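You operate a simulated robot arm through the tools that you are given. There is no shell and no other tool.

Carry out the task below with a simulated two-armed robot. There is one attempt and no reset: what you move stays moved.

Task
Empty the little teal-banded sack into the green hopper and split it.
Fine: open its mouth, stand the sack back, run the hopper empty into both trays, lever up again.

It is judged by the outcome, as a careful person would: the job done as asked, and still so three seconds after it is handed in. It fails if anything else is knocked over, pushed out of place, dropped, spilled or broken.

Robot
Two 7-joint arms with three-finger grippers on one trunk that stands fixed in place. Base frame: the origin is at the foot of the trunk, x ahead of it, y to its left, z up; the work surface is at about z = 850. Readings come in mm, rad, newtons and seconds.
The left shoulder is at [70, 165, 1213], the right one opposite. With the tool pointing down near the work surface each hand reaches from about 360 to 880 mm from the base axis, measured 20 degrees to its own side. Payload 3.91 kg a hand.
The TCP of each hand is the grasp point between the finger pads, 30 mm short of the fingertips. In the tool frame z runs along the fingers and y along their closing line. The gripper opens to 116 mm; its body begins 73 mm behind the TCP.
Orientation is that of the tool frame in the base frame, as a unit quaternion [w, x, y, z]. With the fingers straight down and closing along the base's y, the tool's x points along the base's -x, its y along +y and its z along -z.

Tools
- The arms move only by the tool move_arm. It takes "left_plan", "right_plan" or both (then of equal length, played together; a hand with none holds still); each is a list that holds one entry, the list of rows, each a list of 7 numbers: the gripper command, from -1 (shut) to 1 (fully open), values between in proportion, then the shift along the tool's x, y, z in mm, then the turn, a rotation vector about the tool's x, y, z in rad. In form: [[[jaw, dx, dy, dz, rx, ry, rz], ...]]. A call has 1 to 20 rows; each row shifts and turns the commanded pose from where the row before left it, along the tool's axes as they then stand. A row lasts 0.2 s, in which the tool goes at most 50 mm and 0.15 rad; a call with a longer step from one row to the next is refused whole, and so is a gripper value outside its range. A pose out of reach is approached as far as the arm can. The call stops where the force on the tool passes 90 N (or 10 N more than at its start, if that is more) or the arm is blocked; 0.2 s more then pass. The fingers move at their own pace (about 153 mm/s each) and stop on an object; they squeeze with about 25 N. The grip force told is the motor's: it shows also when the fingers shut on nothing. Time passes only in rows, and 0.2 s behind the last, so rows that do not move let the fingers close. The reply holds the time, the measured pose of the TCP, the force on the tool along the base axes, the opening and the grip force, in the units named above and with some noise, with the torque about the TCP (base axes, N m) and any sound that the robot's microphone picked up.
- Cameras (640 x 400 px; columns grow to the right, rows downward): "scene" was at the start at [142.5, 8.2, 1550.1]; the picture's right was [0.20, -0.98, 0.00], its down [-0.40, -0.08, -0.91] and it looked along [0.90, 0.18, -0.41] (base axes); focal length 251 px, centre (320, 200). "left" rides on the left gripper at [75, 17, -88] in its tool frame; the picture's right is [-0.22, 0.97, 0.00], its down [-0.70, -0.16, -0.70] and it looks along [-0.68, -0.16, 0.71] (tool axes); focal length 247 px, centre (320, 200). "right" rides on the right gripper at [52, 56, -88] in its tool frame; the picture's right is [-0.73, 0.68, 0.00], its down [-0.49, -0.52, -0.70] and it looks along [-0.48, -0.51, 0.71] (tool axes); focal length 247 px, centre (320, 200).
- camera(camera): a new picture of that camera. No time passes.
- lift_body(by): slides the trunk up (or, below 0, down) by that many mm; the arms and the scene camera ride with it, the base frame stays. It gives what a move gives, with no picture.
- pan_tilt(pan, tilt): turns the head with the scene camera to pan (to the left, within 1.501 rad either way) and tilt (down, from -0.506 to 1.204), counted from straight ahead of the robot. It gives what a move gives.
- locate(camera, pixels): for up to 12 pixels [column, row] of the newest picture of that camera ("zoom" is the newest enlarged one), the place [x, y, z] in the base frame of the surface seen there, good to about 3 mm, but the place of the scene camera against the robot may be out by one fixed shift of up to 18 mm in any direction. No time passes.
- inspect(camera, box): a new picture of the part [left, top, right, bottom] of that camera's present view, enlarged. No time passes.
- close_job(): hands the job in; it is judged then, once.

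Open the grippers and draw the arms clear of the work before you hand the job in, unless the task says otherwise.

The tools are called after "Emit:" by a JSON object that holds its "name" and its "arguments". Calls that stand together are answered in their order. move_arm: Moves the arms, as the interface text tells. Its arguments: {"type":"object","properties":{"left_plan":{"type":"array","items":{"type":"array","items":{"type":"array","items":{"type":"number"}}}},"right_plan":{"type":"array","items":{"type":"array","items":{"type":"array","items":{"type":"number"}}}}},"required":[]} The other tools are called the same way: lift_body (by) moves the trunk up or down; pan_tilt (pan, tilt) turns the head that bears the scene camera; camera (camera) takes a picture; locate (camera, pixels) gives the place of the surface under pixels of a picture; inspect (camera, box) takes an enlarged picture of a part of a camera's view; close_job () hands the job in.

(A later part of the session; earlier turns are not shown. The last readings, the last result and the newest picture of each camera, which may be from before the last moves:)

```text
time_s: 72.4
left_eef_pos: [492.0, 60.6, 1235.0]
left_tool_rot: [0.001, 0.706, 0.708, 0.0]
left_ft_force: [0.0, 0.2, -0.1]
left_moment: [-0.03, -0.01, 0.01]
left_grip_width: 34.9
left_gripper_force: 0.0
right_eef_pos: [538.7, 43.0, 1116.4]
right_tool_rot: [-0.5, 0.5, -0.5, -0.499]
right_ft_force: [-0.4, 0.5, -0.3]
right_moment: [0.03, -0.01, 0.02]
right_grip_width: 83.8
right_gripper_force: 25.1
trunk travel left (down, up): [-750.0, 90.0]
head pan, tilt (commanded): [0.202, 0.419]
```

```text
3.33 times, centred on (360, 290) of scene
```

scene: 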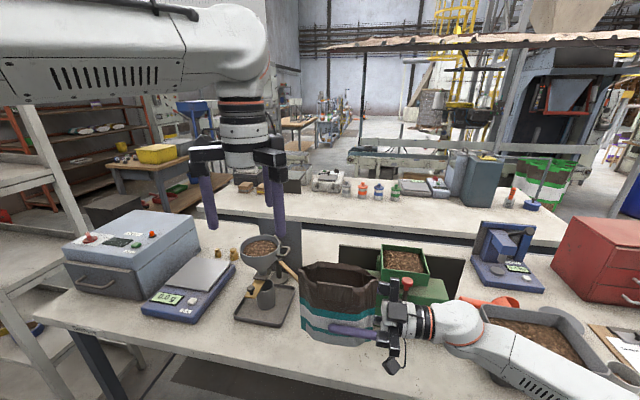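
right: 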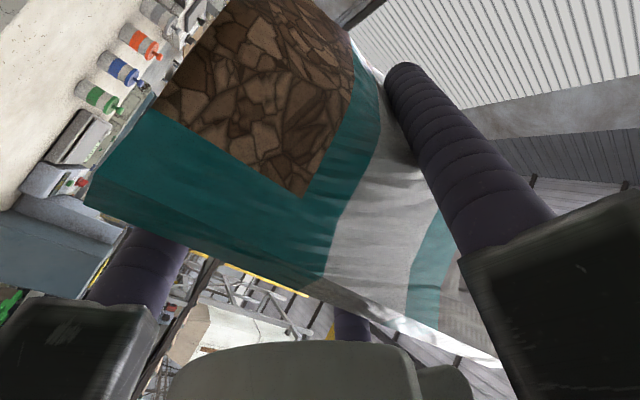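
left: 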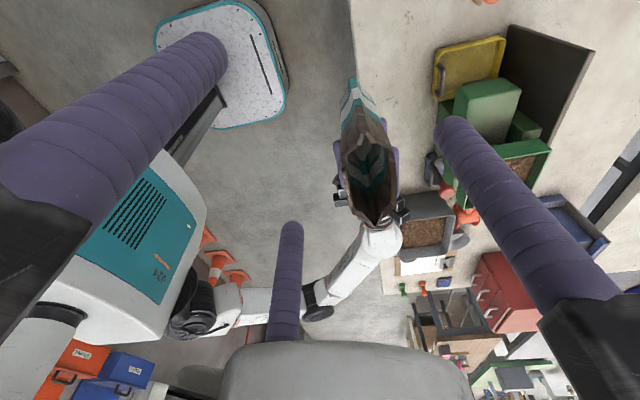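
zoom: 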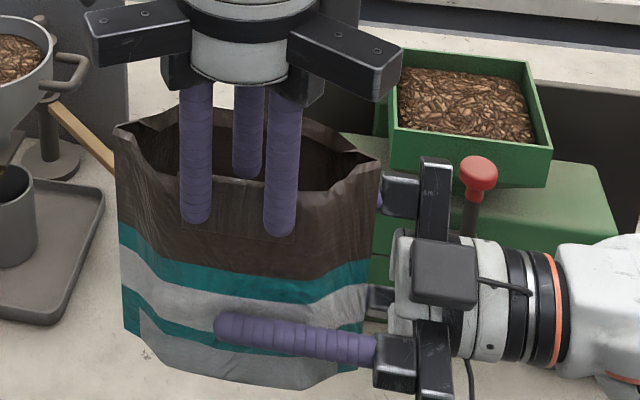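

The pair is in front of the lip, the single finger behind it. I close the left gripper on the lip.

Emit:
{"name": "move_arm", "arguments": {"left_plan": [[[-0.6, 0, 0, 0, 0, 0, 0], [-0.75, 0, 0, 0, 0, 0, 0], [-0.85, 0, 0, 0, 0, 0, 0], [-1, 0, 0, 0, 0, 0, 0], [-1, 0, 0, 0, 0, 0, 0]]]}}

Emit:
{"name": "inspect", "arguments": {"camera": "left", "box": [220, 0, 460, 200]}}

Emit:
{"name": "inspect", "arguments": {"camera": "scene", "box": [280, 230, 440, 350]}}

```text
time_s: 73.6
left_eef_pos: [493.2, 60.1, 1235.7]
left_tool_rot: [0.001, 0.706, 0.708, 0.001]
left_ft_force: [1.0, -0.4, 0.4]
left_moment: [-0.12, -0.06, -0.05]
left_grip_width: 10.9
left_gripper_force: 25.6
right_eef_pos: [539.3, 44.6, 1116.0]
right_tool_rot: [0.501, -0.5, 0.501, 0.498]
right_ft_force: [0.8, 1.5, 0.1]
right_moment: [0.01, 0.08, -0.02]
right_grip_width: 83.8
right_gripper_force: 25.1
trunk travel left (down, up): [-750.0, 90.0]
head pan, tilt (commanded): [0.202, 0.419]
```

```text
2.00 times, centred on (340, 100) of left
```

zoom: 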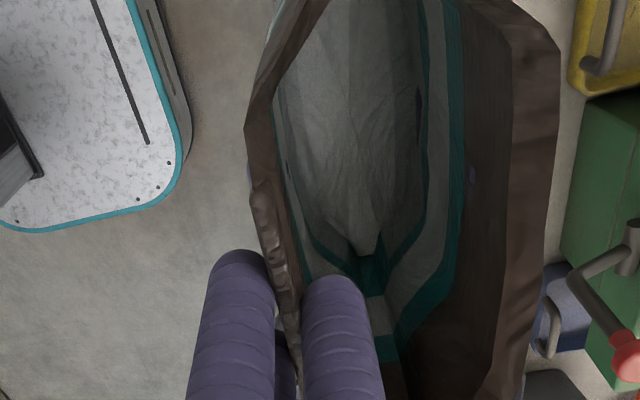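

```text
3.33 times, centred on (360, 290) of scene
```

zoom: 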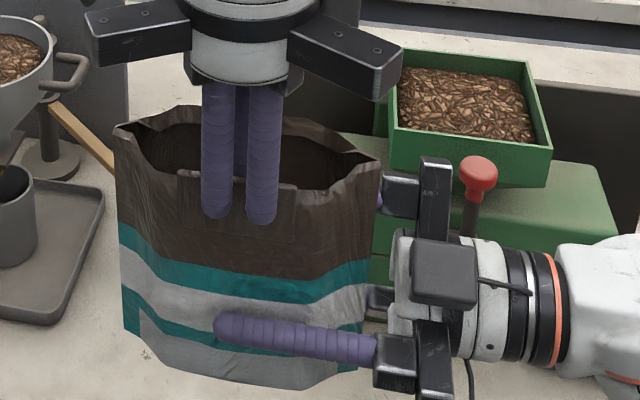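

The lip is pinched again (width 10.9, 25 N). I open the right gripper gradually and see how the empty sack hangs.

Emit:
{"name": "move_arm", "arguments": {"right_plan": [[[0.5, 0, 0, 0, 0, 0, 0], [0.6, 0, 0, 0, 0, 0, 0], [0.7, 0, 0, 0, 0, 0, 0]]]}}

Emit:
{"name": "inspect", "arguments": {"camera": "scene", "box": [280, 230, 440, 350]}}

Emit:
{"name": "inspect", "arguments": {"camera": "left", "box": [220, 0, 460, 200]}}

```text
time_s: 74.4
left_eef_pos: [492.6, 61.2, 1235.5]
left_tool_rot: [0.0, 0.706, 0.708, 0.001]
left_ft_force: [-0.5, 1.6, 0.1]
left_moment: [0.03, -0.01, 0.01]
left_grip_width: 10.9
left_gripper_force: 25.4
right_eef_pos: [538.4, 43.8, 1116.6]
right_tool_rot: [-0.5, 0.501, -0.5, -0.499]
right_ft_force: [0.3, 0.0, 0.3]
right_moment: [0.0, 0.02, -0.01]
right_grip_width: 98.5
right_gripper_force: 0.1
trunk travel left (down, up): [-750.0, 90.0]
head pan, tilt (commanded): [0.202, 0.419]
```

```text
3.33 times, centred on (360, 290) of scene
```

zoom: 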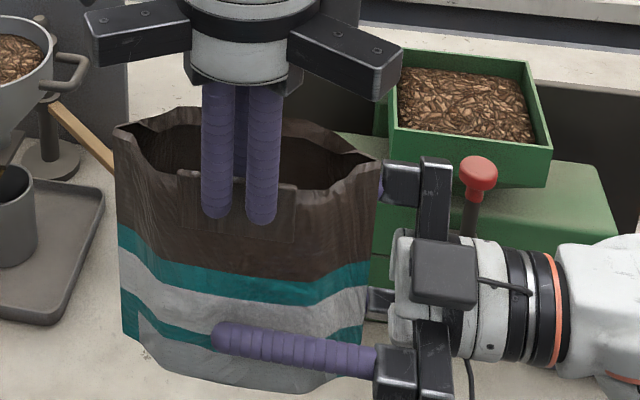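

```text
2.00 times, centred on (340, 100) of left
```

zoom: 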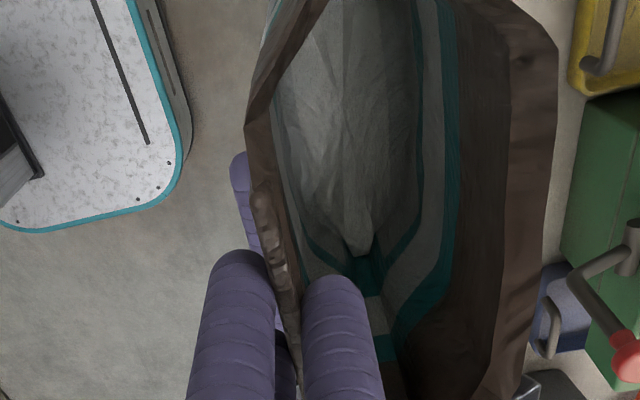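

The sack hangs from the lip, mouth still open. I open the right gripper fully and draw it back to the right.

Emit:
{"name": "move_arm", "arguments": {"right_plan": [[[0.85, 0, 0, 0, 0, 0, 0], [1, 0, 0, 0, 0, 0, 0], [1, 0, 0, -8, 0, 0, 0], [1, 0, 0, -15, 0, 0, 0], [1, 0, 0, -20, 0, 0, 0], [1, 0, 0, -25, 0, 0, 0], [1, 0, 0, -30, 0, 0, 0], [1, 0, 0, -30, 0, 0, 0], [1, 0, 0, -30, 0, 0, 0]]]}}

Emit:
{"name": "inspect", "arguments": {"camera": "scene", "box": [280, 230, 440, 350]}}

Emit:
{"name": "camera", "arguments": {"camera": "right"}}

Emit:
{"name": "camera", "arguments": {"camera": "left"}}

```text
time_s: 76.4
left_eef_pos: [492.2, 60.2, 1235.1]
left_tool_rot: [0.001, 0.706, 0.708, 0.001]
left_ft_force: [0.3, 0.6, -0.1]
left_moment: [0.03, 0.02, 0.0]
left_grip_width: 10.8
left_gripper_force: 25.0
right_eef_pos: [539.0, -116.7, 1117.2]
right_tool_rot: [-0.501, 0.501, -0.499, -0.499]
right_ft_force: [0.2, -0.6, 0.7]
right_moment: [0.0, -0.01, 0.03]
right_grip_width: 116.1
right_gripper_force: 0.1
trunk travel left (down, up): [-750.0, 90.0]
head pan, tilt (commanded): [0.202, 0.419]
```

```text
3.33 times, centred on (360, 290) of scene
```

zoom: 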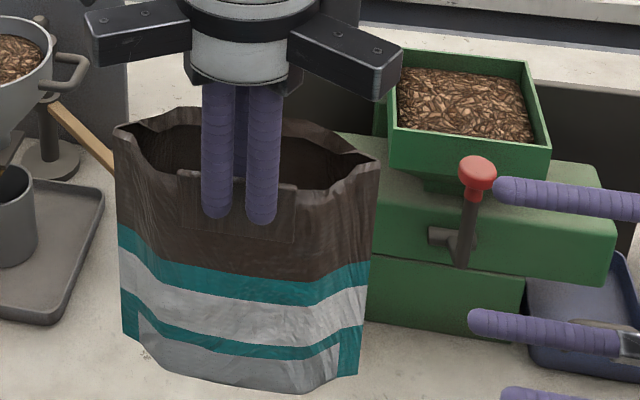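

```text
taken
```

right: 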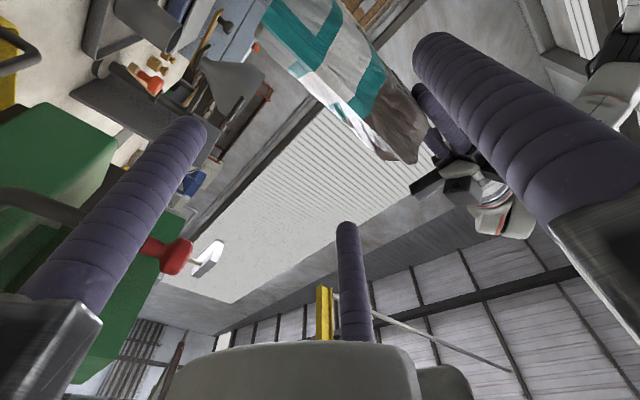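

```text
taken
```

left: 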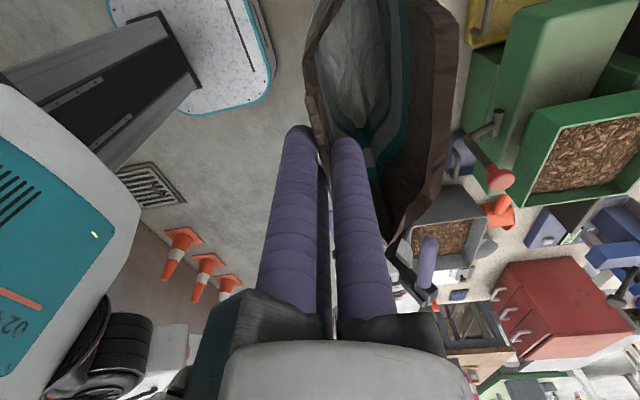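

The empty sack hangs from the left hand with its mouth open. I measure its front face and bottom to see its tilt before setting it down.

Emit:
{"name": "inspect", "arguments": {"camera": "scene", "box": [290, 260, 390, 350]}}

Emit:
{"name": "locate", "arguments": {"camera": "zoom", "pixels": [[300, 120], [300, 160], [300, 200], [300, 240], [300, 280], [300, 330], [300, 370], [120, 260], [460, 320], [220, 240], [390, 270], [320, 375]]}}

Emit:
{"name": "inspect", "arguments": {"camera": "right", "box": [240, 0, 460, 180]}}

```text
4.44 times, centred on (340, 305) of scene
```

zoom: 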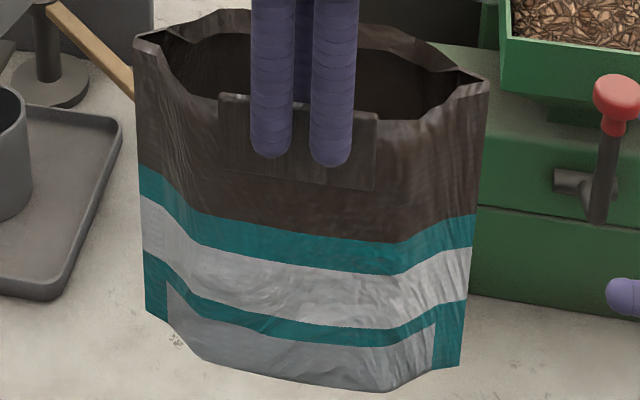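

```text
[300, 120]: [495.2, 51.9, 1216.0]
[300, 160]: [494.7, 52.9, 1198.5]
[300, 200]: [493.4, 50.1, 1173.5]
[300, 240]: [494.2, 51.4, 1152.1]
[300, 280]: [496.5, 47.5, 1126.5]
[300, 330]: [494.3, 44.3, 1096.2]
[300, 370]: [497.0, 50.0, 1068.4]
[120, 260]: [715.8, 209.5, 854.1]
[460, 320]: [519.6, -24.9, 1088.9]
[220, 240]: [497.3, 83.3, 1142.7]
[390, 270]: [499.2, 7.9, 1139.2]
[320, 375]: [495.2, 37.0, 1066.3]
```

```text
2.22 times, centred on (350, 90) of right
```

zoom: 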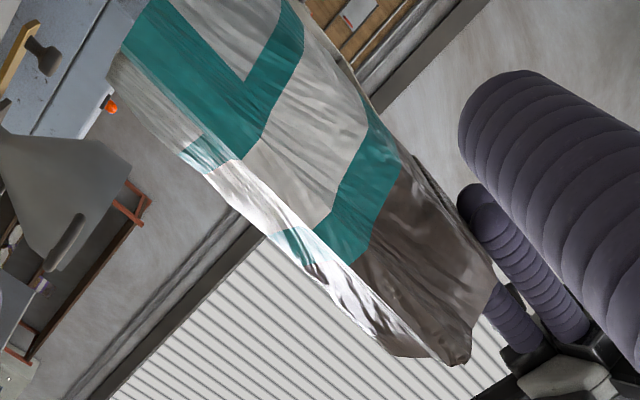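

The front face is vertical (x≈495 at all heights), so it hangs upright. I carry it back over its original spot and lower to about 15 mm above the bench.

Emit:
{"name": "move_arm", "arguments": {"left_plan": [[[-1, 10, 5, 0, 0, 0, 0], [-1, 20, 10, 0, 0, 0, 0], [-1, 25, 13, 0, 0, 0, 0], [-1, 25, 13, 0, 0, 0, 0], [-1, 25, 13, 0, 0, 0, 0], [-1, 20, 11, 0, 0, 0, 0], [-1, 13.5, 7, 0, 0, 0, 0], [-1, 0, 0, 15, 0, 0, 0], [-1, 0, 0, 25, 0, 0, 0], [-1, 0, 0, 30, 0, 0, 0], [-1, 0, 0, 30, 0, 0, 0], [-1, 0, 0, 30, 0, 0, 0], [-1, 0, 0, 30, 0, 0, 0], [-1, 0, 0, 17, 0, 0, 0], [-1, 0, 0, 8, 0, 0, 0], [-1, 0, 0, 0, 0, 0, 0]]]}}

Emit:
{"name": "inspect", "arguments": {"camera": "scene", "box": [220, 260, 360, 380]}}

Emit:
{"name": "inspect", "arguments": {"camera": "left", "box": [220, 0, 460, 200]}}

```text
time_s: 79.8
left_eef_pos: [564.1, 198.5, 1048.0]
left_tool_rot: [0.0, 0.706, 0.708, 0.0]
left_ft_force: [0.3, -0.3, 1.3]
left_moment: [0.03, 0.01, -0.03]
left_grip_width: 10.8
left_gripper_force: 25.3
right_eef_pos: [539.9, -115.3, 1116.0]
right_tool_rot: [0.5, -0.5, 0.5, 0.499]
right_ft_force: [-0.1, 0.0, -0.3]
right_moment: [0.02, 0.04, -0.02]
right_grip_width: 116.1
right_gripper_force: 0.1
trunk travel left (down, up): [-750.0, 90.0]
head pan, tilt (commanded): [0.202, 0.419]
```

```text
3.33 times, centred on (290, 320) of scene
```

zoom: 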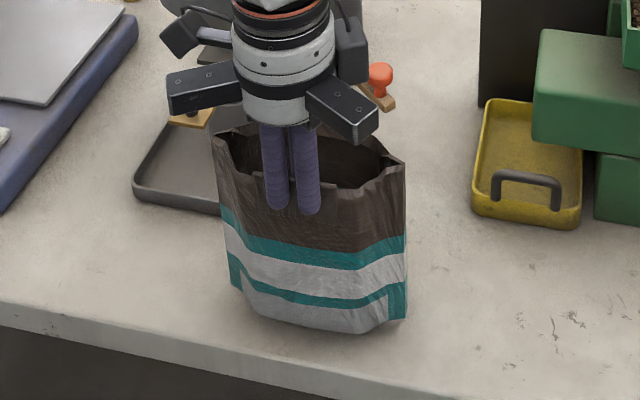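

```text
2.00 times, centred on (340, 100) of left
```

zoom: 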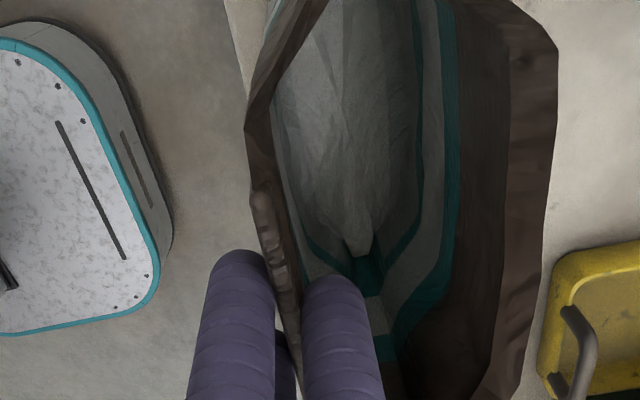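

The sack is over its old spot. I lower it in small steps, watching for the bench's reaction.

Emit:
{"name": "move_arm", "arguments": {"left_plan": [[[-1, 0, 0, 5, 0, 0, 0], [-1, 0, 0, 4, 0, 0, 0], [-1, 0, 0, 0, 0, 0, 0]]]}}

Emit:
{"name": "inspect", "arguments": {"camera": "scene", "box": [240, 290, 330, 370]}}

Emit:
{"name": "locate", "arguments": {"camera": "zoom", "pixels": [[300, 345], [300, 340], [250, 325], [360, 350], [300, 355], [300, 365]]}}

```text
time_s: 80.6
left_eef_pos: [564.6, 199.3, 1040.9]
left_tool_rot: [0.001, 0.707, 0.707, 0.0]
left_ft_force: [-0.4, -0.6, -0.1]
left_moment: [0.02, 0.02, 0.01]
left_grip_width: 11.0
left_gripper_force: 25.1
right_eef_pos: [540.3, -115.7, 1116.9]
right_tool_rot: [-0.5, 0.501, -0.5, -0.499]
right_ft_force: [-0.4, -0.1, 0.3]
right_moment: [0.03, -0.05, -0.01]
right_grip_width: 115.9
right_gripper_force: 0.1
trunk travel left (down, up): [-750.0, 90.0]
head pan, tilt (commanded): [0.202, 0.419]
```

```text
5.00 times, centred on (285, 330) of scene
```

zoom: 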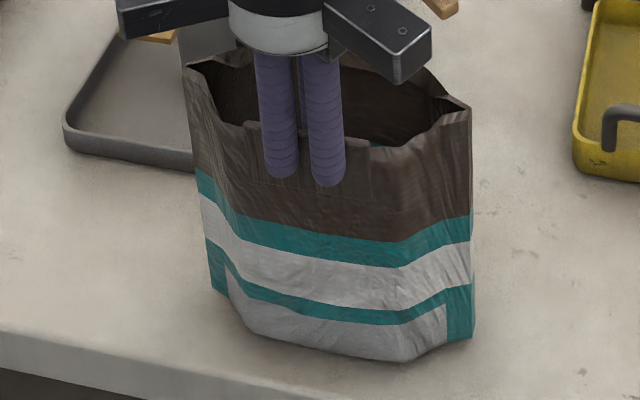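

```text
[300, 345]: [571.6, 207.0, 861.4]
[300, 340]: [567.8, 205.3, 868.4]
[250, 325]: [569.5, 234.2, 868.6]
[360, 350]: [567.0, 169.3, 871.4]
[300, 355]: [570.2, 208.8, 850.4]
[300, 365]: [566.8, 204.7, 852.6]
```

The sack's bottom is a few mm above the bench (z≈858). I lower it further by 2 mm steps.

Emit:
{"name": "move_arm", "arguments": {"left_plan": [[[-1, 0, 0, 2, 0, 0, 0], [-1, 0, 0, 2, 0, 0, 0], [-1, 0, 0, 0, 0, 0, 0]]]}}

Emit:
{"name": "move_arm", "arguments": {"left_plan": [[[-1, 0, 0, 2, 0, 0, 0], [-1, 0, 0, 0, 0, 0, 0]]]}}

Emit:
{"name": "inspect", "arguments": {"camera": "scene", "box": [240, 290, 330, 370]}}

```text
time_s: 81.4
left_eef_pos: [563.6, 198.9, 1036.8]
left_tool_rot: [0.001, 0.706, 0.708, 0.0]
left_ft_force: [0.1, 0.6, 0.1]
left_moment: [-0.02, 0.02, 0.0]
left_grip_width: 10.9
left_gripper_force: 24.9
right_eef_pos: [539.7, -116.4, 1116.9]
right_tool_rot: [-0.5, 0.501, -0.501, -0.499]
right_ft_force: [-1.5, 0.3, 0.2]
right_moment: [0.0, -0.01, 0.01]
right_grip_width: 115.7
right_gripper_force: 0.1
trunk travel left (down, up): [-750.0, 90.0]
head pan, tilt (commanded): [0.202, 0.419]
```

```text
time_s: 82.0
left_eef_pos: [563.2, 199.0, 1033.7]
left_tool_rot: [0.001, 0.706, 0.708, 0.001]
left_ft_force: [0.4, -0.3, -0.4]
left_moment: [-0.03, 0.03, 0.0]
left_grip_width: 11.0
left_gripper_force: 24.7
right_eef_pos: [540.2, -116.3, 1115.7]
right_tool_rot: [-0.5, 0.5, -0.5, -0.499]
right_ft_force: [-0.5, -0.1, -0.2]
right_moment: [-0.04, 0.0, 0.03]
right_grip_width: 116.1
right_gripper_force: 0.0
trunk travel left (down, up): [-750.0, 90.0]
head pan, tilt (commanded): [0.202, 0.419]
```

```text
5.00 times, centred on (285, 330) of scene
```

zoom: 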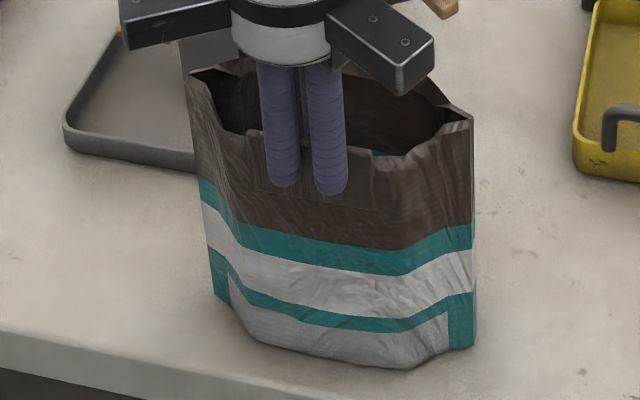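

Not yet any firm reaction. I continue in 1.5 mm steps.

Emit:
{"name": "move_arm", "arguments": {"left_plan": [[[-1, 0, 0, 1.5, 0, 0, 0], [-1, 0, 0, 0, 0, 0, 0]]]}}

Emit:
{"name": "move_arm", "arguments": {"left_plan": [[[-1, 0, 0, 1.5, 0, 0, 0], [-1, 0, 0, 0, 0, 0, 0]]]}}

Emit:
{"name": "inspect", "arguments": {"camera": "scene", "box": [240, 290, 330, 370]}}

```text
time_s: 82.6
left_eef_pos: [564.8, 197.4, 1032.7]
left_tool_rot: [0.0, 0.707, 0.708, 0.0]
left_ft_force: [-0.5, -0.7, 0.2]
left_moment: [-0.01, -0.03, -0.04]
left_grip_width: 10.9
left_gripper_force: 25.6
right_eef_pos: [538.6, -115.5, 1115.9]
right_tool_rot: [-0.5, 0.501, -0.5, -0.499]
right_ft_force: [0.4, 0.8, 0.2]
right_moment: [0.01, 0.02, 0.0]
right_grip_width: 115.9
right_gripper_force: 0.1
trunk travel left (down, up): [-750.0, 90.0]
head pan, tilt (commanded): [0.202, 0.419]
```

```text
time_s: 83.2
left_eef_pos: [562.9, 198.1, 1033.1]
left_tool_rot: [0.001, 0.707, 0.707, 0.001]
left_ft_force: [-0.3, -0.8, 13.1]
left_moment: [0.54, -0.04, 0.01]
left_grip_width: 10.8
left_gripper_force: 24.9
right_eef_pos: [537.5, -116.0, 1116.0]
right_tool_rot: [-0.5, 0.501, -0.499, -0.499]
right_ft_force: [-0.3, 0.5, -0.5]
right_moment: [0.0, -0.02, -0.04]
right_grip_width: 116.2
right_gripper_force: 0.1
trunk travel left (down, up): [-750.0, 90.0]
head pan, tilt (commanded): [0.202, 0.419]
```

```text
5.00 times, centred on (285, 330) of scene
```

zoom: 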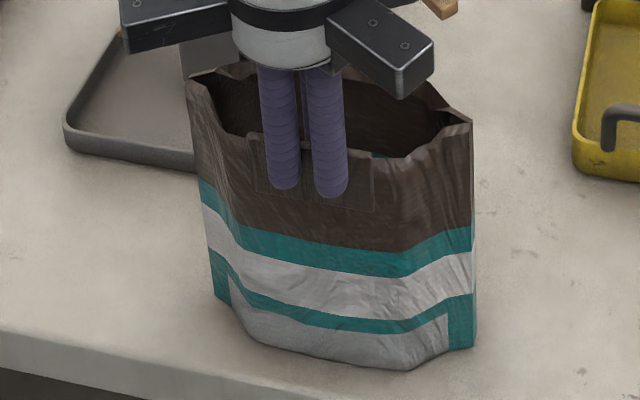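

The bench reacts with 13 N: the sack stands. I ease up 1.3 mm and open the left gripper gently.

Emit:
{"name": "move_arm", "arguments": {"left_plan": [[[-1, 0, 0, -1.3, 0, 0, 0], [-1, 0, 0, 0, 0, 0, 0]]]}}

Emit:
{"name": "move_arm", "arguments": {"left_plan": [[[-0.8, 0, 0, 0, 0, 0, 0], [-0.65, 0, 0, 0, 0, 0, 0], [-0.5, 0, 0, 0, 0, 0, 0], [-0.45, 0, 0, 0, 0, 0, 0]]]}}

Emit:
{"name": "inspect", "arguments": {"camera": "scene", "box": [240, 290, 330, 370]}}

Emit:
{"name": "inspect", "arguments": {"camera": "left", "box": [220, 0, 460, 200]}}

```text
time_s: 83.8
left_eef_pos: [562.6, 198.4, 1033.7]
left_tool_rot: [0.0, 0.706, 0.708, 0.0]
left_ft_force: [0.2, -0.8, 1.8]
left_moment: [-0.06, -0.04, 0.0]
left_grip_width: 11.1
left_gripper_force: 25.0
right_eef_pos: [538.8, -116.0, 1117.3]
right_tool_rot: [0.501, -0.5, 0.5, 0.499]
right_ft_force: [0.0, -0.7, -0.2]
right_moment: [-0.01, 0.02, 0.02]
right_grip_width: 115.9
right_gripper_force: 0.1
trunk travel left (down, up): [-750.0, 90.0]
head pan, tilt (commanded): [0.202, 0.419]
```

```text
time_s: 84.8
left_eef_pos: [564.2, 199.1, 1033.4]
left_tool_rot: [0.001, 0.707, 0.707, 0.001]
left_ft_force: [-0.3, -0.1, 0.1]
left_moment: [-0.02, -0.01, 0.01]
left_grip_width: 32.1
left_gripper_force: 0.1
right_eef_pos: [538.4, -116.0, 1116.2]
right_tool_rot: [-0.5, 0.5, -0.5, -0.499]
right_ft_force: [0.8, -0.3, 0.6]
right_moment: [0.02, 0.02, 0.0]
right_grip_width: 116.0
right_gripper_force: 0.1
trunk travel left (down, up): [-750.0, 90.0]
head pan, tilt (commanded): [0.202, 0.419]
```

```text
5.00 times, centred on (285, 330) of scene
```

zoom: 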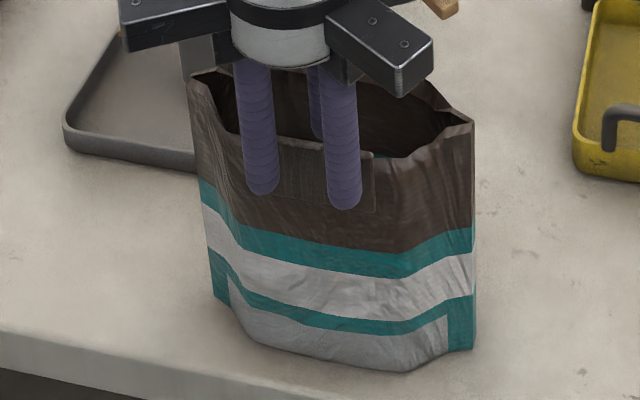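

```text
2.00 times, centred on (340, 100) of left
```

zoom: 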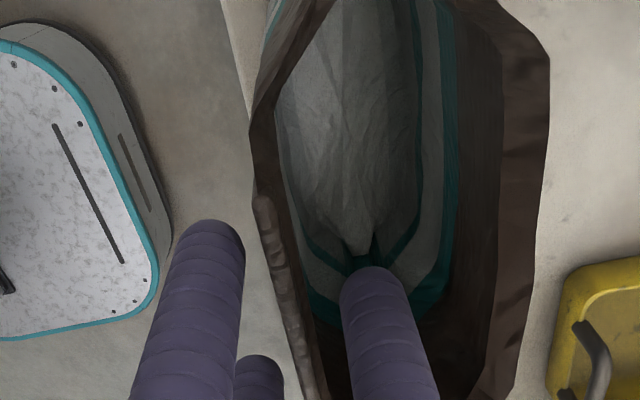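

The sack stands on its own with the lip free. I raise the left hand straight up out of the mouth.

Emit:
{"name": "move_arm", "arguments": {"left_plan": [[[-0.45, 0, 0, -8, 0, 0, 0], [-0.45, 0, 0, -15, 0, 0, 0], [-0.45, 0, 0, -25, 0, 0, 0], [-0.45, 0, 0, -35, 0, 0, 0], [-0.45, 0, 0, -40, 0, 0, 0], [-0.45, 0, 0, -40, 0, 0, 0], [-0.45, 0, 0, -40, 0, 0, 0]]]}}

Emit:
{"name": "camera", "arguments": {"camera": "scene"}}

Emit:
{"name": "inspect", "arguments": {"camera": "scene", "box": [220, 260, 360, 380]}}

```text
time_s: 86.4
left_eef_pos: [565.3, 202.9, 1238.6]
left_tool_rot: [0.0, 0.706, 0.708, 0.0]
left_ft_force: [-0.9, -0.2, 0.9]
left_moment: [0.05, -0.01, 0.01]
left_grip_width: 31.8
left_gripper_force: 0.1
right_eef_pos: [539.0, -115.9, 1116.8]
right_tool_rot: [-0.5, 0.501, -0.5, -0.5]
right_ft_force: [0.3, -0.1, 0.0]
right_moment: [0.0, -0.01, 0.0]
right_grip_width: 116.0
right_gripper_force: 0.0
trunk travel left (down, up): [-750.0, 90.0]
head pan, tilt (commanded): [0.202, 0.419]
```

```text
taken
```

scene: 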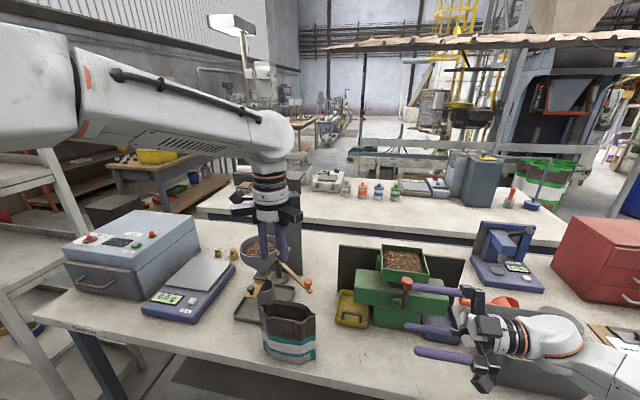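

```text
3.33 times, centred on (290, 320) of scene
```

zoom: 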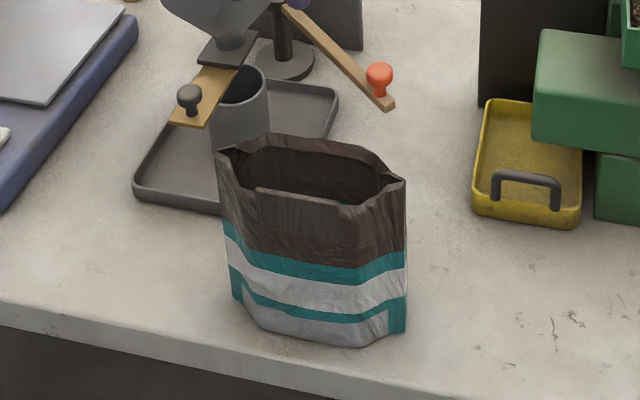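

The sack stands upright at its old place, mouth open and empty. Next the lever: I raise the right hand and turn it to point down, so it can take the knob (≈668,−92,1094) from above.

Emit:
{"name": "move_arm", "arguments": {"right_plan": [[[1, -25, 0, 0, 0, 0, 0], [1, -35, 0, 0, 0, 0, 0], [1, -40, 0, 0, 0, 0, 0], [1, -40, 0, 0, 0, 0, 0], [1, 0, 0, 0, 0, 0.1428, 0], [1, 0, 0, 0, 0, 0.1428, 0], [1, 0, 0, 0, 0, 0.1428, 0], [1, 0, 0, 0, 0, 0.1428, 0], [1, 0, 0, 0, 0, 0.1428, 0], [1, 0, 0, 0, 0, 0.1428, 0], [0.6, 0, 0, 0, 0, 0.1428, 0], [0.3, 0, 0, 0, 0, 0.1428, 0], [0.14, 0, 0, 0, 0, 0.1428, 0], [0.14, 0, 0, 0, 0, 0.1428, 0], [0.14, 0, 0, 0, 0, 0.1428, 0]]]}}

Emit:
{"name": "camera", "arguments": {"camera": "right"}}

Emit:
{"name": "camera", "arguments": {"camera": "scene"}}

```text
time_s: 89.6
left_eef_pos: [567.5, 204.8, 1237.6]
left_tool_rot: [0.001, 0.707, 0.708, 0.0]
left_ft_force: [-0.4, 0.5, -0.5]
left_moment: [-0.01, -0.02, 0.01]
left_grip_width: 31.8
left_gripper_force: 0.1
right_eef_pos: [538.4, -113.4, 1254.8]
right_tool_rot: [0.001, 0.707, -0.707, 0.002]
right_ft_force: [0.6, -0.1, -0.6]
right_moment: [-0.06, 0.01, -0.01]
right_grip_width: 66.0
right_gripper_force: 0.0
trunk travel left (down, up): [-750.0, 90.0]
head pan, tilt (commanded): [0.202, 0.419]
```

```text
taken
```

right: 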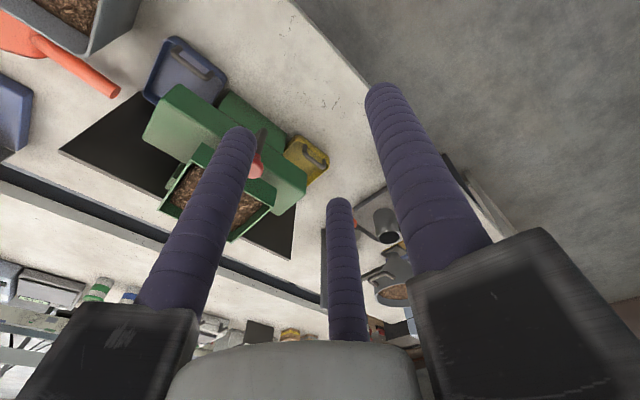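

```text
taken
```

scene: 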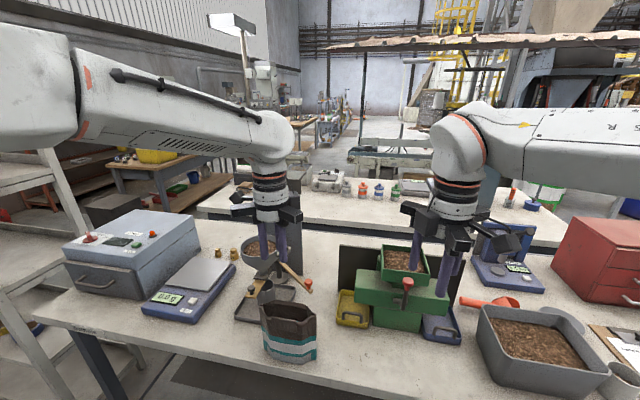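

The right hand now points down. I measure the lever precisely with the left camera before going to it.

Emit:
{"name": "camera", "arguments": {"camera": "left"}}

Emit:
{"name": "inspect", "arguments": {"camera": "left", "box": [400, 80, 640, 260]}}

Emit:
{"name": "inspect", "arguments": {"camera": "right", "box": [200, 100, 330, 200]}}

```text
taken
```

left: 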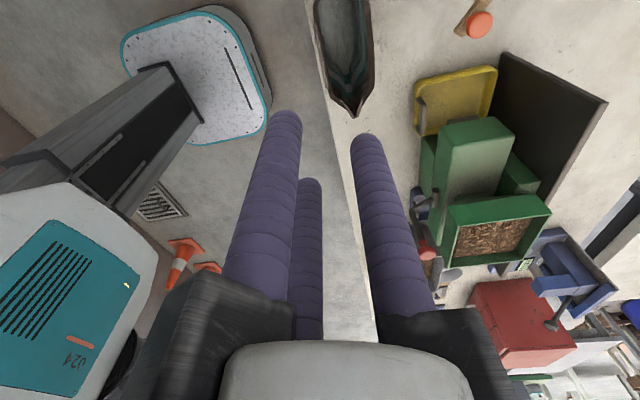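

```text
2.22 times, centred on (520, 170) of left
```

zoom: 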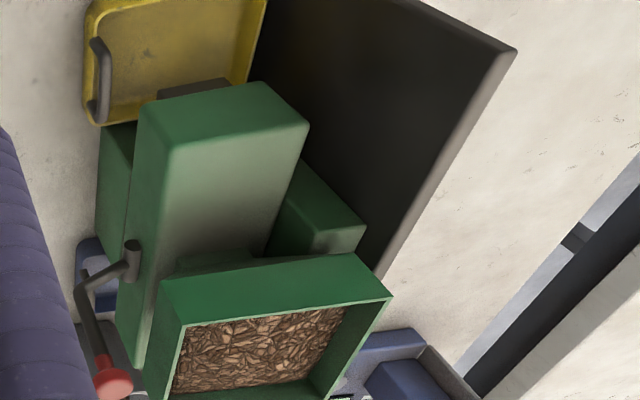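

```text
4.00 times, centred on (265, 150) of right
```

zoom: 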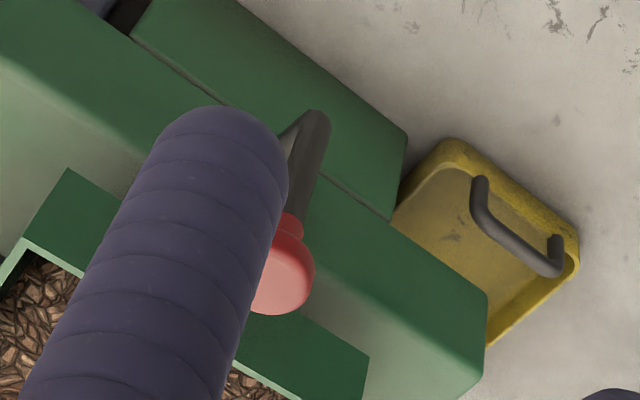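

The lever hub lies along y at the splitter's face, the arm comes forward and bends up to the red knob. I locate hub, elbow and knob points.

Emit:
{"name": "inspect", "arguments": {"camera": "left", "box": [400, 180, 480, 260]}}

Emit:
{"name": "locate", "arguments": {"camera": "left", "pixels": [[450, 189], [450, 200], [437, 204], [432, 212], [440, 225], [445, 240], [442, 250], [447, 205]]}}

```text
5.00 times, centred on (440, 220) of left
```

zoom: 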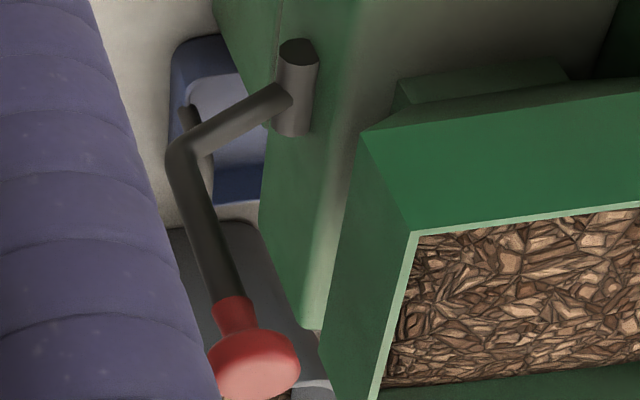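

```text
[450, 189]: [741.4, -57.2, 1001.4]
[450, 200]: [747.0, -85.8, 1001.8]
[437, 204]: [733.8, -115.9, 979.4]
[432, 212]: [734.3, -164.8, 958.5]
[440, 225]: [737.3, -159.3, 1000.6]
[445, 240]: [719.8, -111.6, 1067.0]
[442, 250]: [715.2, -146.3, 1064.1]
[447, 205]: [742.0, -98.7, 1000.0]
```

I use the zoom picture's pixels: hub (297,60),(295,110), elbow (190,150), bar (212,240), collar (235,315), knob (255,365).

Emit:
{"name": "locate", "arguments": {"camera": "zoom", "pixels": [[297, 58], [295, 85], [293, 115], [240, 118], [190, 150], [212, 240], [235, 312], [255, 365], [225, 380], [290, 365], [250, 340]]}}

```text
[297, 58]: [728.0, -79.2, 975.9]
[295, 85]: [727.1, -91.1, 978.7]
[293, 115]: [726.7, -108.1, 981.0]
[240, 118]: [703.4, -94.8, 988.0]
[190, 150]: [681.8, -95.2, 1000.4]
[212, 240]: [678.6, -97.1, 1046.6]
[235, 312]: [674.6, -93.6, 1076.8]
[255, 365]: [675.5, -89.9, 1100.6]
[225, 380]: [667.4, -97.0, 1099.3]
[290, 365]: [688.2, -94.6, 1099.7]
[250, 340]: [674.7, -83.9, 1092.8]
```

The knob's centre is ≈(676,−94,1093), ø≈28 mm; the hub axis ≈(727,·,973). I move the right hand over the knob at z 1200 with the fingers part-closed (inner radius ≈24 mm) and check alignment.

Emit:
{"name": "move_arm", "arguments": {"right_plan": [[[0, -3, -20, 0, 0, 0, 0], [-0.17, -5, -35, 10, 0, 0, 0], [-0.17, -5, -40, 15, 0, 0, 0], [-0.17, -4.4, -30, 15, 0, 0, 0], [-0.17, -2, -12.6, 15, 0, 0, 0], [-0.17, 0, 0, 0, 0, 0, 0]]]}}

Emit:
{"name": "camera", "arguments": {"camera": "right"}}

Emit:
{"name": "inspect", "arguments": {"camera": "left", "box": [380, 120, 560, 300]}}

Emit:
{"name": "inspect", "arguments": {"camera": "scene", "box": [340, 200, 480, 320]}}

```text
time_s: 91.0
left_eef_pos: [565.9, 203.4, 1236.5]
left_tool_rot: [0.0, 0.706, 0.708, 0.001]
left_ft_force: [-0.6, -0.4, -0.1]
left_moment: [-0.02, -0.02, 0.01]
left_grip_width: 32.2
left_gripper_force: 0.1
right_eef_pos: [675.8, -96.4, 1202.8]
right_tool_rot: [0.0, -0.707, 0.707, -0.001]
right_ft_force: [-0.2, -0.2, -0.2]
right_moment: [0.02, 0.0, -0.04]
right_grip_width: 48.2
right_gripper_force: 0.0
trunk travel left (down, up): [-750.0, 90.0]
head pan, tilt (commanded): [0.202, 0.419]
```

```text
taken
```

right: 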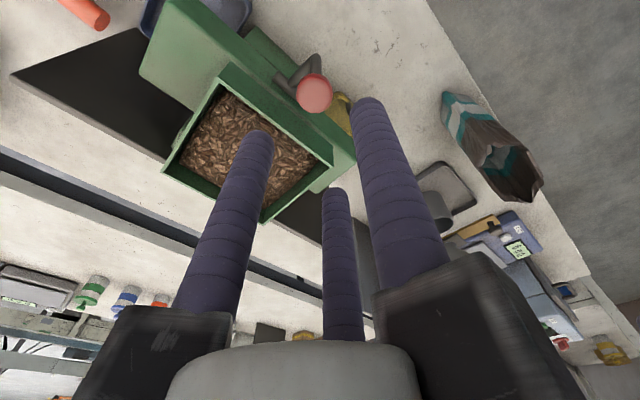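

```text
2.22 times, centred on (470, 210) of left
```

zoom: 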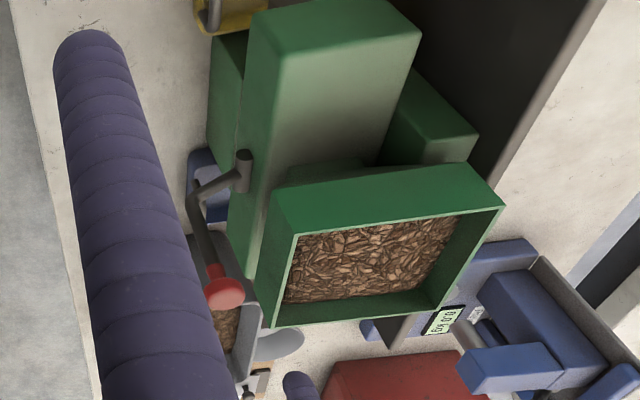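

```text
3.33 times, centred on (410, 260) of scene
```

zoom: 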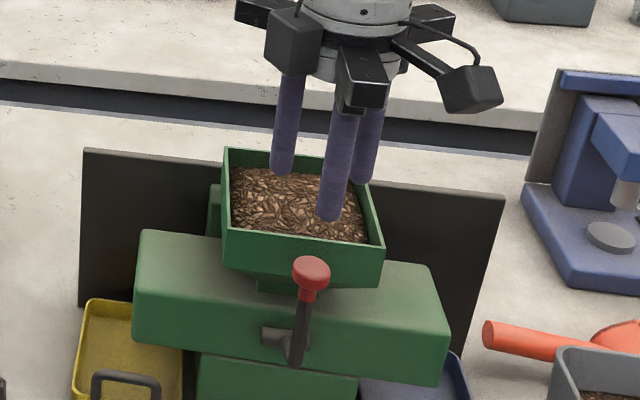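

The right camera sees the knob at (313,93). I locate it with that camera, which rides on the working hand.

Emit:
{"name": "locate", "arguments": {"camera": "right", "pixels": [[313, 93], [300, 93], [328, 93], [313, 78], [313, 108], [296, 90]]}}

Emit:
{"name": "inspect", "arguments": {"camera": "right", "box": [260, 40, 360, 130]}}

```text
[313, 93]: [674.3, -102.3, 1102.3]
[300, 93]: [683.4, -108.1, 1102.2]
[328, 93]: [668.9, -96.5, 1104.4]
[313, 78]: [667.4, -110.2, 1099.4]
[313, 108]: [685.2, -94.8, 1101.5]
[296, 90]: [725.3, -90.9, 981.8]
```

```text
4.44 times, centred on (310, 85) of right
```

zoom: 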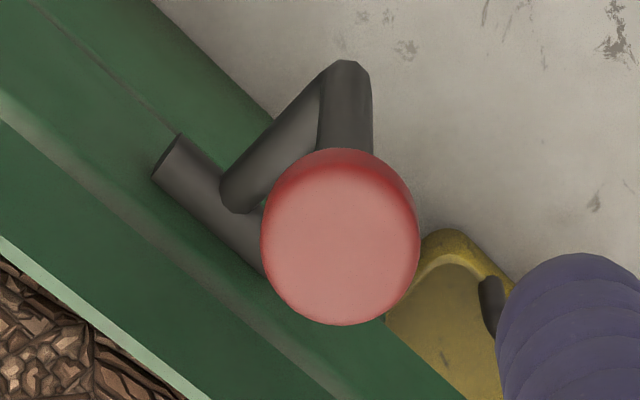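

The knob centre is about (675,−99), top z≈1102, radius 15. I shift 2.5 mm and lower the fingers around it to TCP z≈1095.

Emit:
{"name": "move_arm", "arguments": {"right_plan": [[[-0.17, 2.5, 0, 25, 0, 0, 0], [-0.17, 0, 0, 30, 0, 0, 0], [-0.17, 0, 0, 25, 0, 0, 0], [-0.17, 0, 0, 18, 0, 0, 0], [-0.17, 0, 0, 9, 0, 0, 0], [-0.17, 0, 0, 0, 0, 0, 0]]]}}

Emit:
{"name": "inspect", "arguments": {"camera": "left", "box": [400, 160, 520, 280]}}

Emit:
{"name": "inspect", "arguments": {"camera": "scene", "box": [360, 240, 460, 310]}}

Emit:
{"name": "camera", "arguments": {"camera": "right"}}

```text
time_s: 92.4
left_eef_pos: [565.7, 203.2, 1236.9]
left_tool_rot: [0.001, 0.707, 0.707, 0.0]
left_ft_force: [0.7, -0.2, 0.4]
left_moment: [-0.01, 0.01, 0.0]
left_grip_width: 31.7
left_gripper_force: 0.1
right_eef_pos: [679.0, -97.4, 1092.9]
right_tool_rot: [0.0, 0.707, -0.707, 0.001]
right_ft_force: [0.1, 0.1, 0.1]
right_moment: [0.03, -0.01, 0.0]
right_grip_width: 48.1
right_gripper_force: 0.0
trunk travel left (down, up): [-750.0, 90.0]
head pan, tilt (commanded): [0.202, 0.419]
```

```text
3.33 times, centred on (460, 220) of left
```

zoom: 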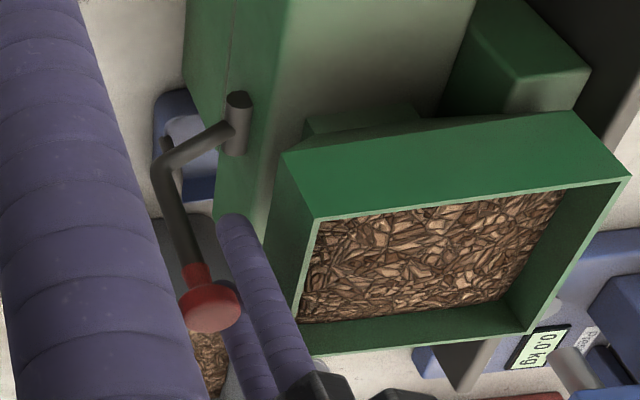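

```text
5.71 times, centred on (410, 275) of scene
```

zoom: 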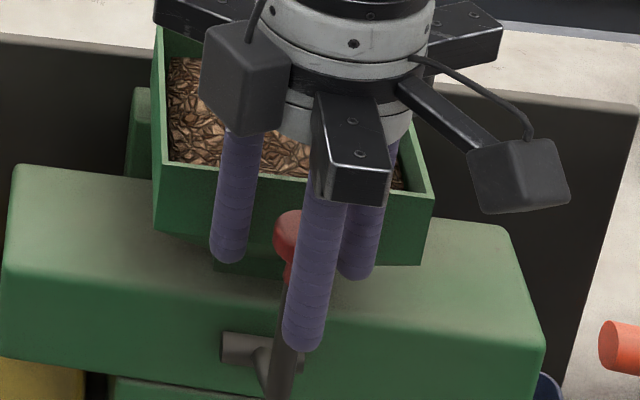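

```text
taken
```

right: 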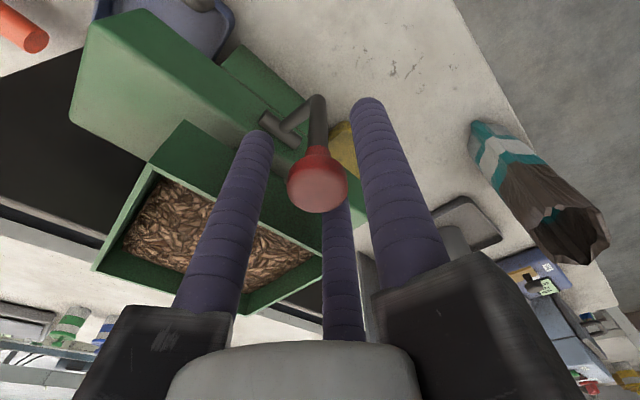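

The knob sits within the three fingers. I centre by 3 mm and close them to a loose cage around it (inner radius ~16 mm).

Emit:
{"name": "move_arm", "arguments": {"right_plan": [[[-0.25, 0.8, 3, 0, 0, 0, 0], [-0.35, 0, 0, 0, 0, 0, 0], [-0.44, 0, 0, 0, 0, 0, 0], [-0.44, 0, 0, 0, 0, 0, 0]]]}}

Emit:
{"name": "camera", "arguments": {"camera": "right"}}

Emit:
{"name": "inspect", "arguments": {"camera": "left", "box": [400, 160, 520, 280]}}

```text
time_s: 93.4
left_eef_pos: [566.5, 204.4, 1237.7]
left_tool_rot: [0.0, 0.707, 0.708, 0.0]
left_ft_force: [0.4, -0.3, 0.1]
left_moment: [-0.01, 0.01, 0.0]
left_grip_width: 31.6
left_gripper_force: 0.0
right_eef_pos: [674.9, -98.4, 1094.0]
right_tool_rot: [-0.001, 0.707, -0.707, 0.002]
right_ft_force: [0.7, -1.1, 0.2]
right_moment: [0.01, -0.02, -0.02]
right_grip_width: 33.0
right_gripper_force: 0.7
trunk travel left (down, up): [-750.0, 90.0]
head pan, tilt (commanded): [0.202, 0.419]
```

```text
taken
```

right: 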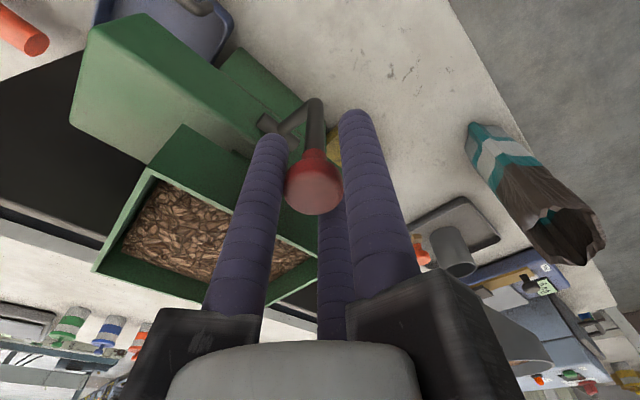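

```text
3.33 times, centred on (460, 220) of left
```

zoom: 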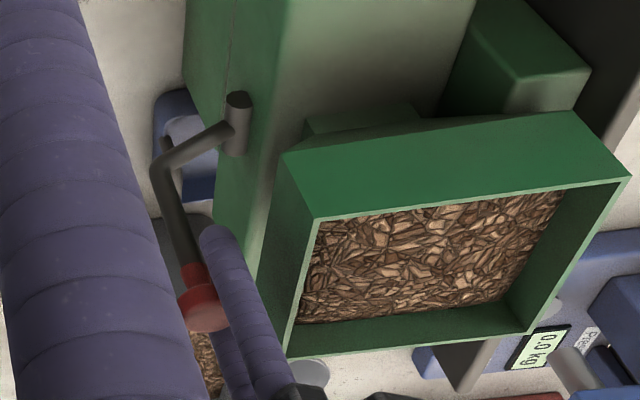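

The cage just touches the knob. I begin to pull the lever towards the robot and down along its arc, 0.2 rad at first.

Emit:
{"name": "move_arm", "arguments": {"right_plan": [[[-0.45, 0, 5.98, 2.75, 0.05, 0, 0], [-0.45, 0, 5.98, 2.75, 0.05, 0, 0], [-0.45, 0, 5.98, 2.75, 0.05, 0, 0], [-0.45, 0, 5.98, 2.75, 0.05, 0, 0]]]}}

Emit:
{"name": "inspect", "arguments": {"camera": "left", "box": [400, 160, 520, 280]}}

Emit:
{"name": "inspect", "arguments": {"camera": "scene", "box": [330, 220, 480, 350]}}

```text
time_s: 94.4
left_eef_pos: [565.5, 203.1, 1238.0]
left_tool_rot: [0.001, 0.707, 0.708, 0.001]
left_ft_force: [-0.3, 0.4, -0.1]
left_moment: [-0.01, -0.05, 0.06]
left_grip_width: 32.0
left_gripper_force: 0.1
right_eef_pos: [650.9, -98.8, 1079.5]
right_tool_rot: [-0.071, 0.704, -0.703, 0.071]
right_ft_force: [0.0, -0.6, 0.6]
right_moment: [-0.01, -0.04, 0.01]
right_grip_width: 32.0
right_gripper_force: 0.3
trunk travel left (down, up): [-750.0, 90.0]
head pan, tilt (commanded): [0.202, 0.419]
```

```text
3.33 times, centred on (460, 220) of left
```

zoom: 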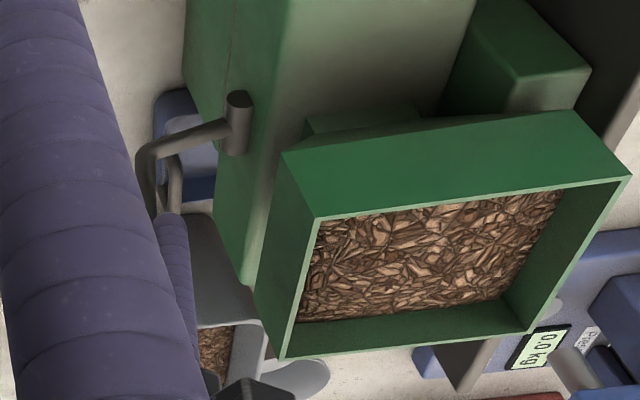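

```text
3.08 times, centred on (405, 285) of scene
```

zoom: 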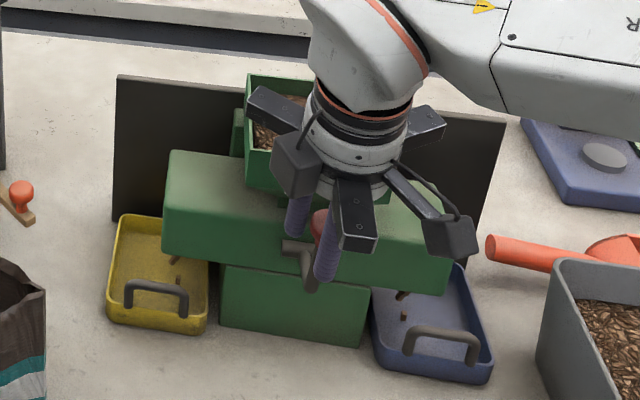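

The lever follows freely and chips already fall into both trays. I pull it further down another 0.3 rad.

Emit:
{"name": "move_arm", "arguments": {"right_plan": [[[-0.45, 0, 7.16, 3.34, 0.06, 0, 0], [-0.45, 0, 7.16, 3.34, 0.06, 0, 0], [-0.45, 0, 7.16, 3.34, 0.06, 0, 0], [-0.45, 0, 7.16, 3.34, 0.06, 0, 0], [-0.45, 0, 7.16, 3.34, 0.06, 0, 0]]]}}

Emit:
{"name": "inspect", "arguments": {"camera": "left", "box": [400, 160, 520, 280]}}

Emit:
{"name": "inspect", "arguments": {"camera": "scene", "box": [330, 220, 480, 350]}}

```text
time_s: 95.6
left_eef_pos: [566.8, 202.7, 1237.7]
left_tool_rot: [0.001, 0.706, 0.708, 0.001]
left_ft_force: [-1.7, -0.8, 0.0]
left_moment: [-0.01, 0.06, -0.01]
left_grip_width: 31.9
left_gripper_force: 0.0
right_eef_pos: [622.3, -97.9, 1053.5]
right_tool_rot: [0.176, -0.685, 0.685, -0.176]
right_ft_force: [0.1, -0.2, -0.2]
right_moment: [-0.01, 0.01, 0.0]
right_grip_width: 32.4
right_gripper_force: 0.8
trunk travel left (down, up): [-750.0, 90.0]
head pan, tilt (commanded): [0.202, 0.419]
```

```text
3.33 times, centred on (460, 220) of left
```

zoom: 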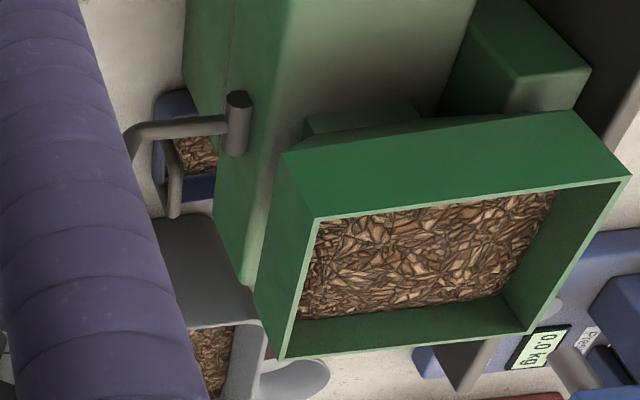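

```text
3.08 times, centred on (405, 285) of scene
```

zoom: 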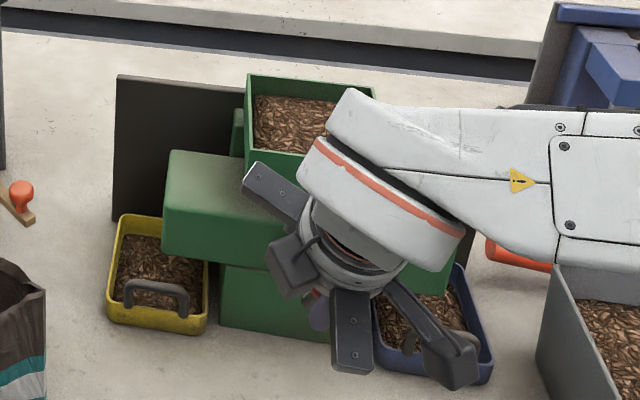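

Both trays are filling evenly and the force stays near zero. I bring the lever down another 0.3 rad while watching.

Emit:
{"name": "move_arm", "arguments": {"right_plan": [[[-0.45, 0, 7.16, 3.34, 0.06, 0, 0], [-0.45, 0, 7.16, 3.34, 0.06, 0, 0], [-0.45, 0, 7.16, 3.34, 0.06, 0, 0], [-0.45, 0, 7.16, 3.34, 0.06, 0, 0], [-0.45, 0, 7.16, 3.34, 0.06, 0, 0]]]}}

Emit:
{"name": "inspect", "arguments": {"camera": "left", "box": [400, 130, 540, 280]}}

Emit:
{"name": "inspect", "arguments": {"camera": "scene", "box": [330, 220, 480, 350]}}

```text
time_s: 96.8
left_eef_pos: [566.8, 203.0, 1236.8]
left_tool_rot: [0.0, 0.706, 0.708, 0.001]
left_ft_force: [-0.5, -0.8, 1.1]
left_moment: [-0.02, 0.01, 0.02]
left_grip_width: 32.0
left_gripper_force: 0.2
right_eef_pos: [602.2, -98.7, 1019.2]
right_tool_rot: [0.276, -0.651, 0.651, -0.276]
right_ft_force: [0.4, -0.2, 0.0]
right_moment: [-0.02, 0.0, -0.01]
right_grip_width: 31.6
right_gripper_force: 0.2
trunk travel left (down, up): [-750.0, 90.0]
head pan, tilt (commanded): [0.202, 0.419]
```

```text
2.67 times, centred on (470, 205) of left
```

zoom: 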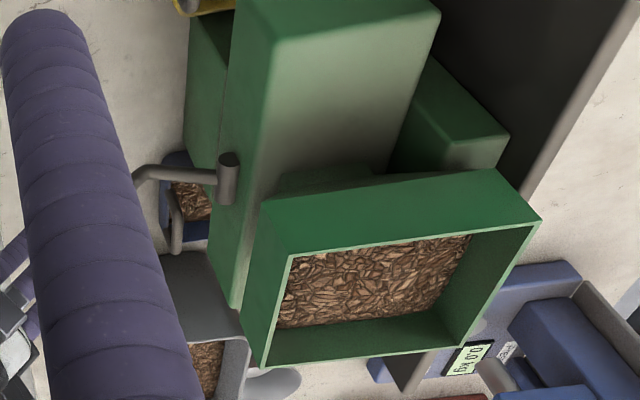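

```text
3.08 times, centred on (405, 285) of scene
```

zoom: 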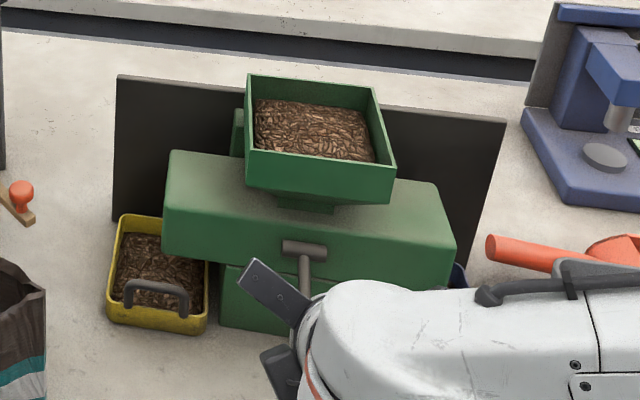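

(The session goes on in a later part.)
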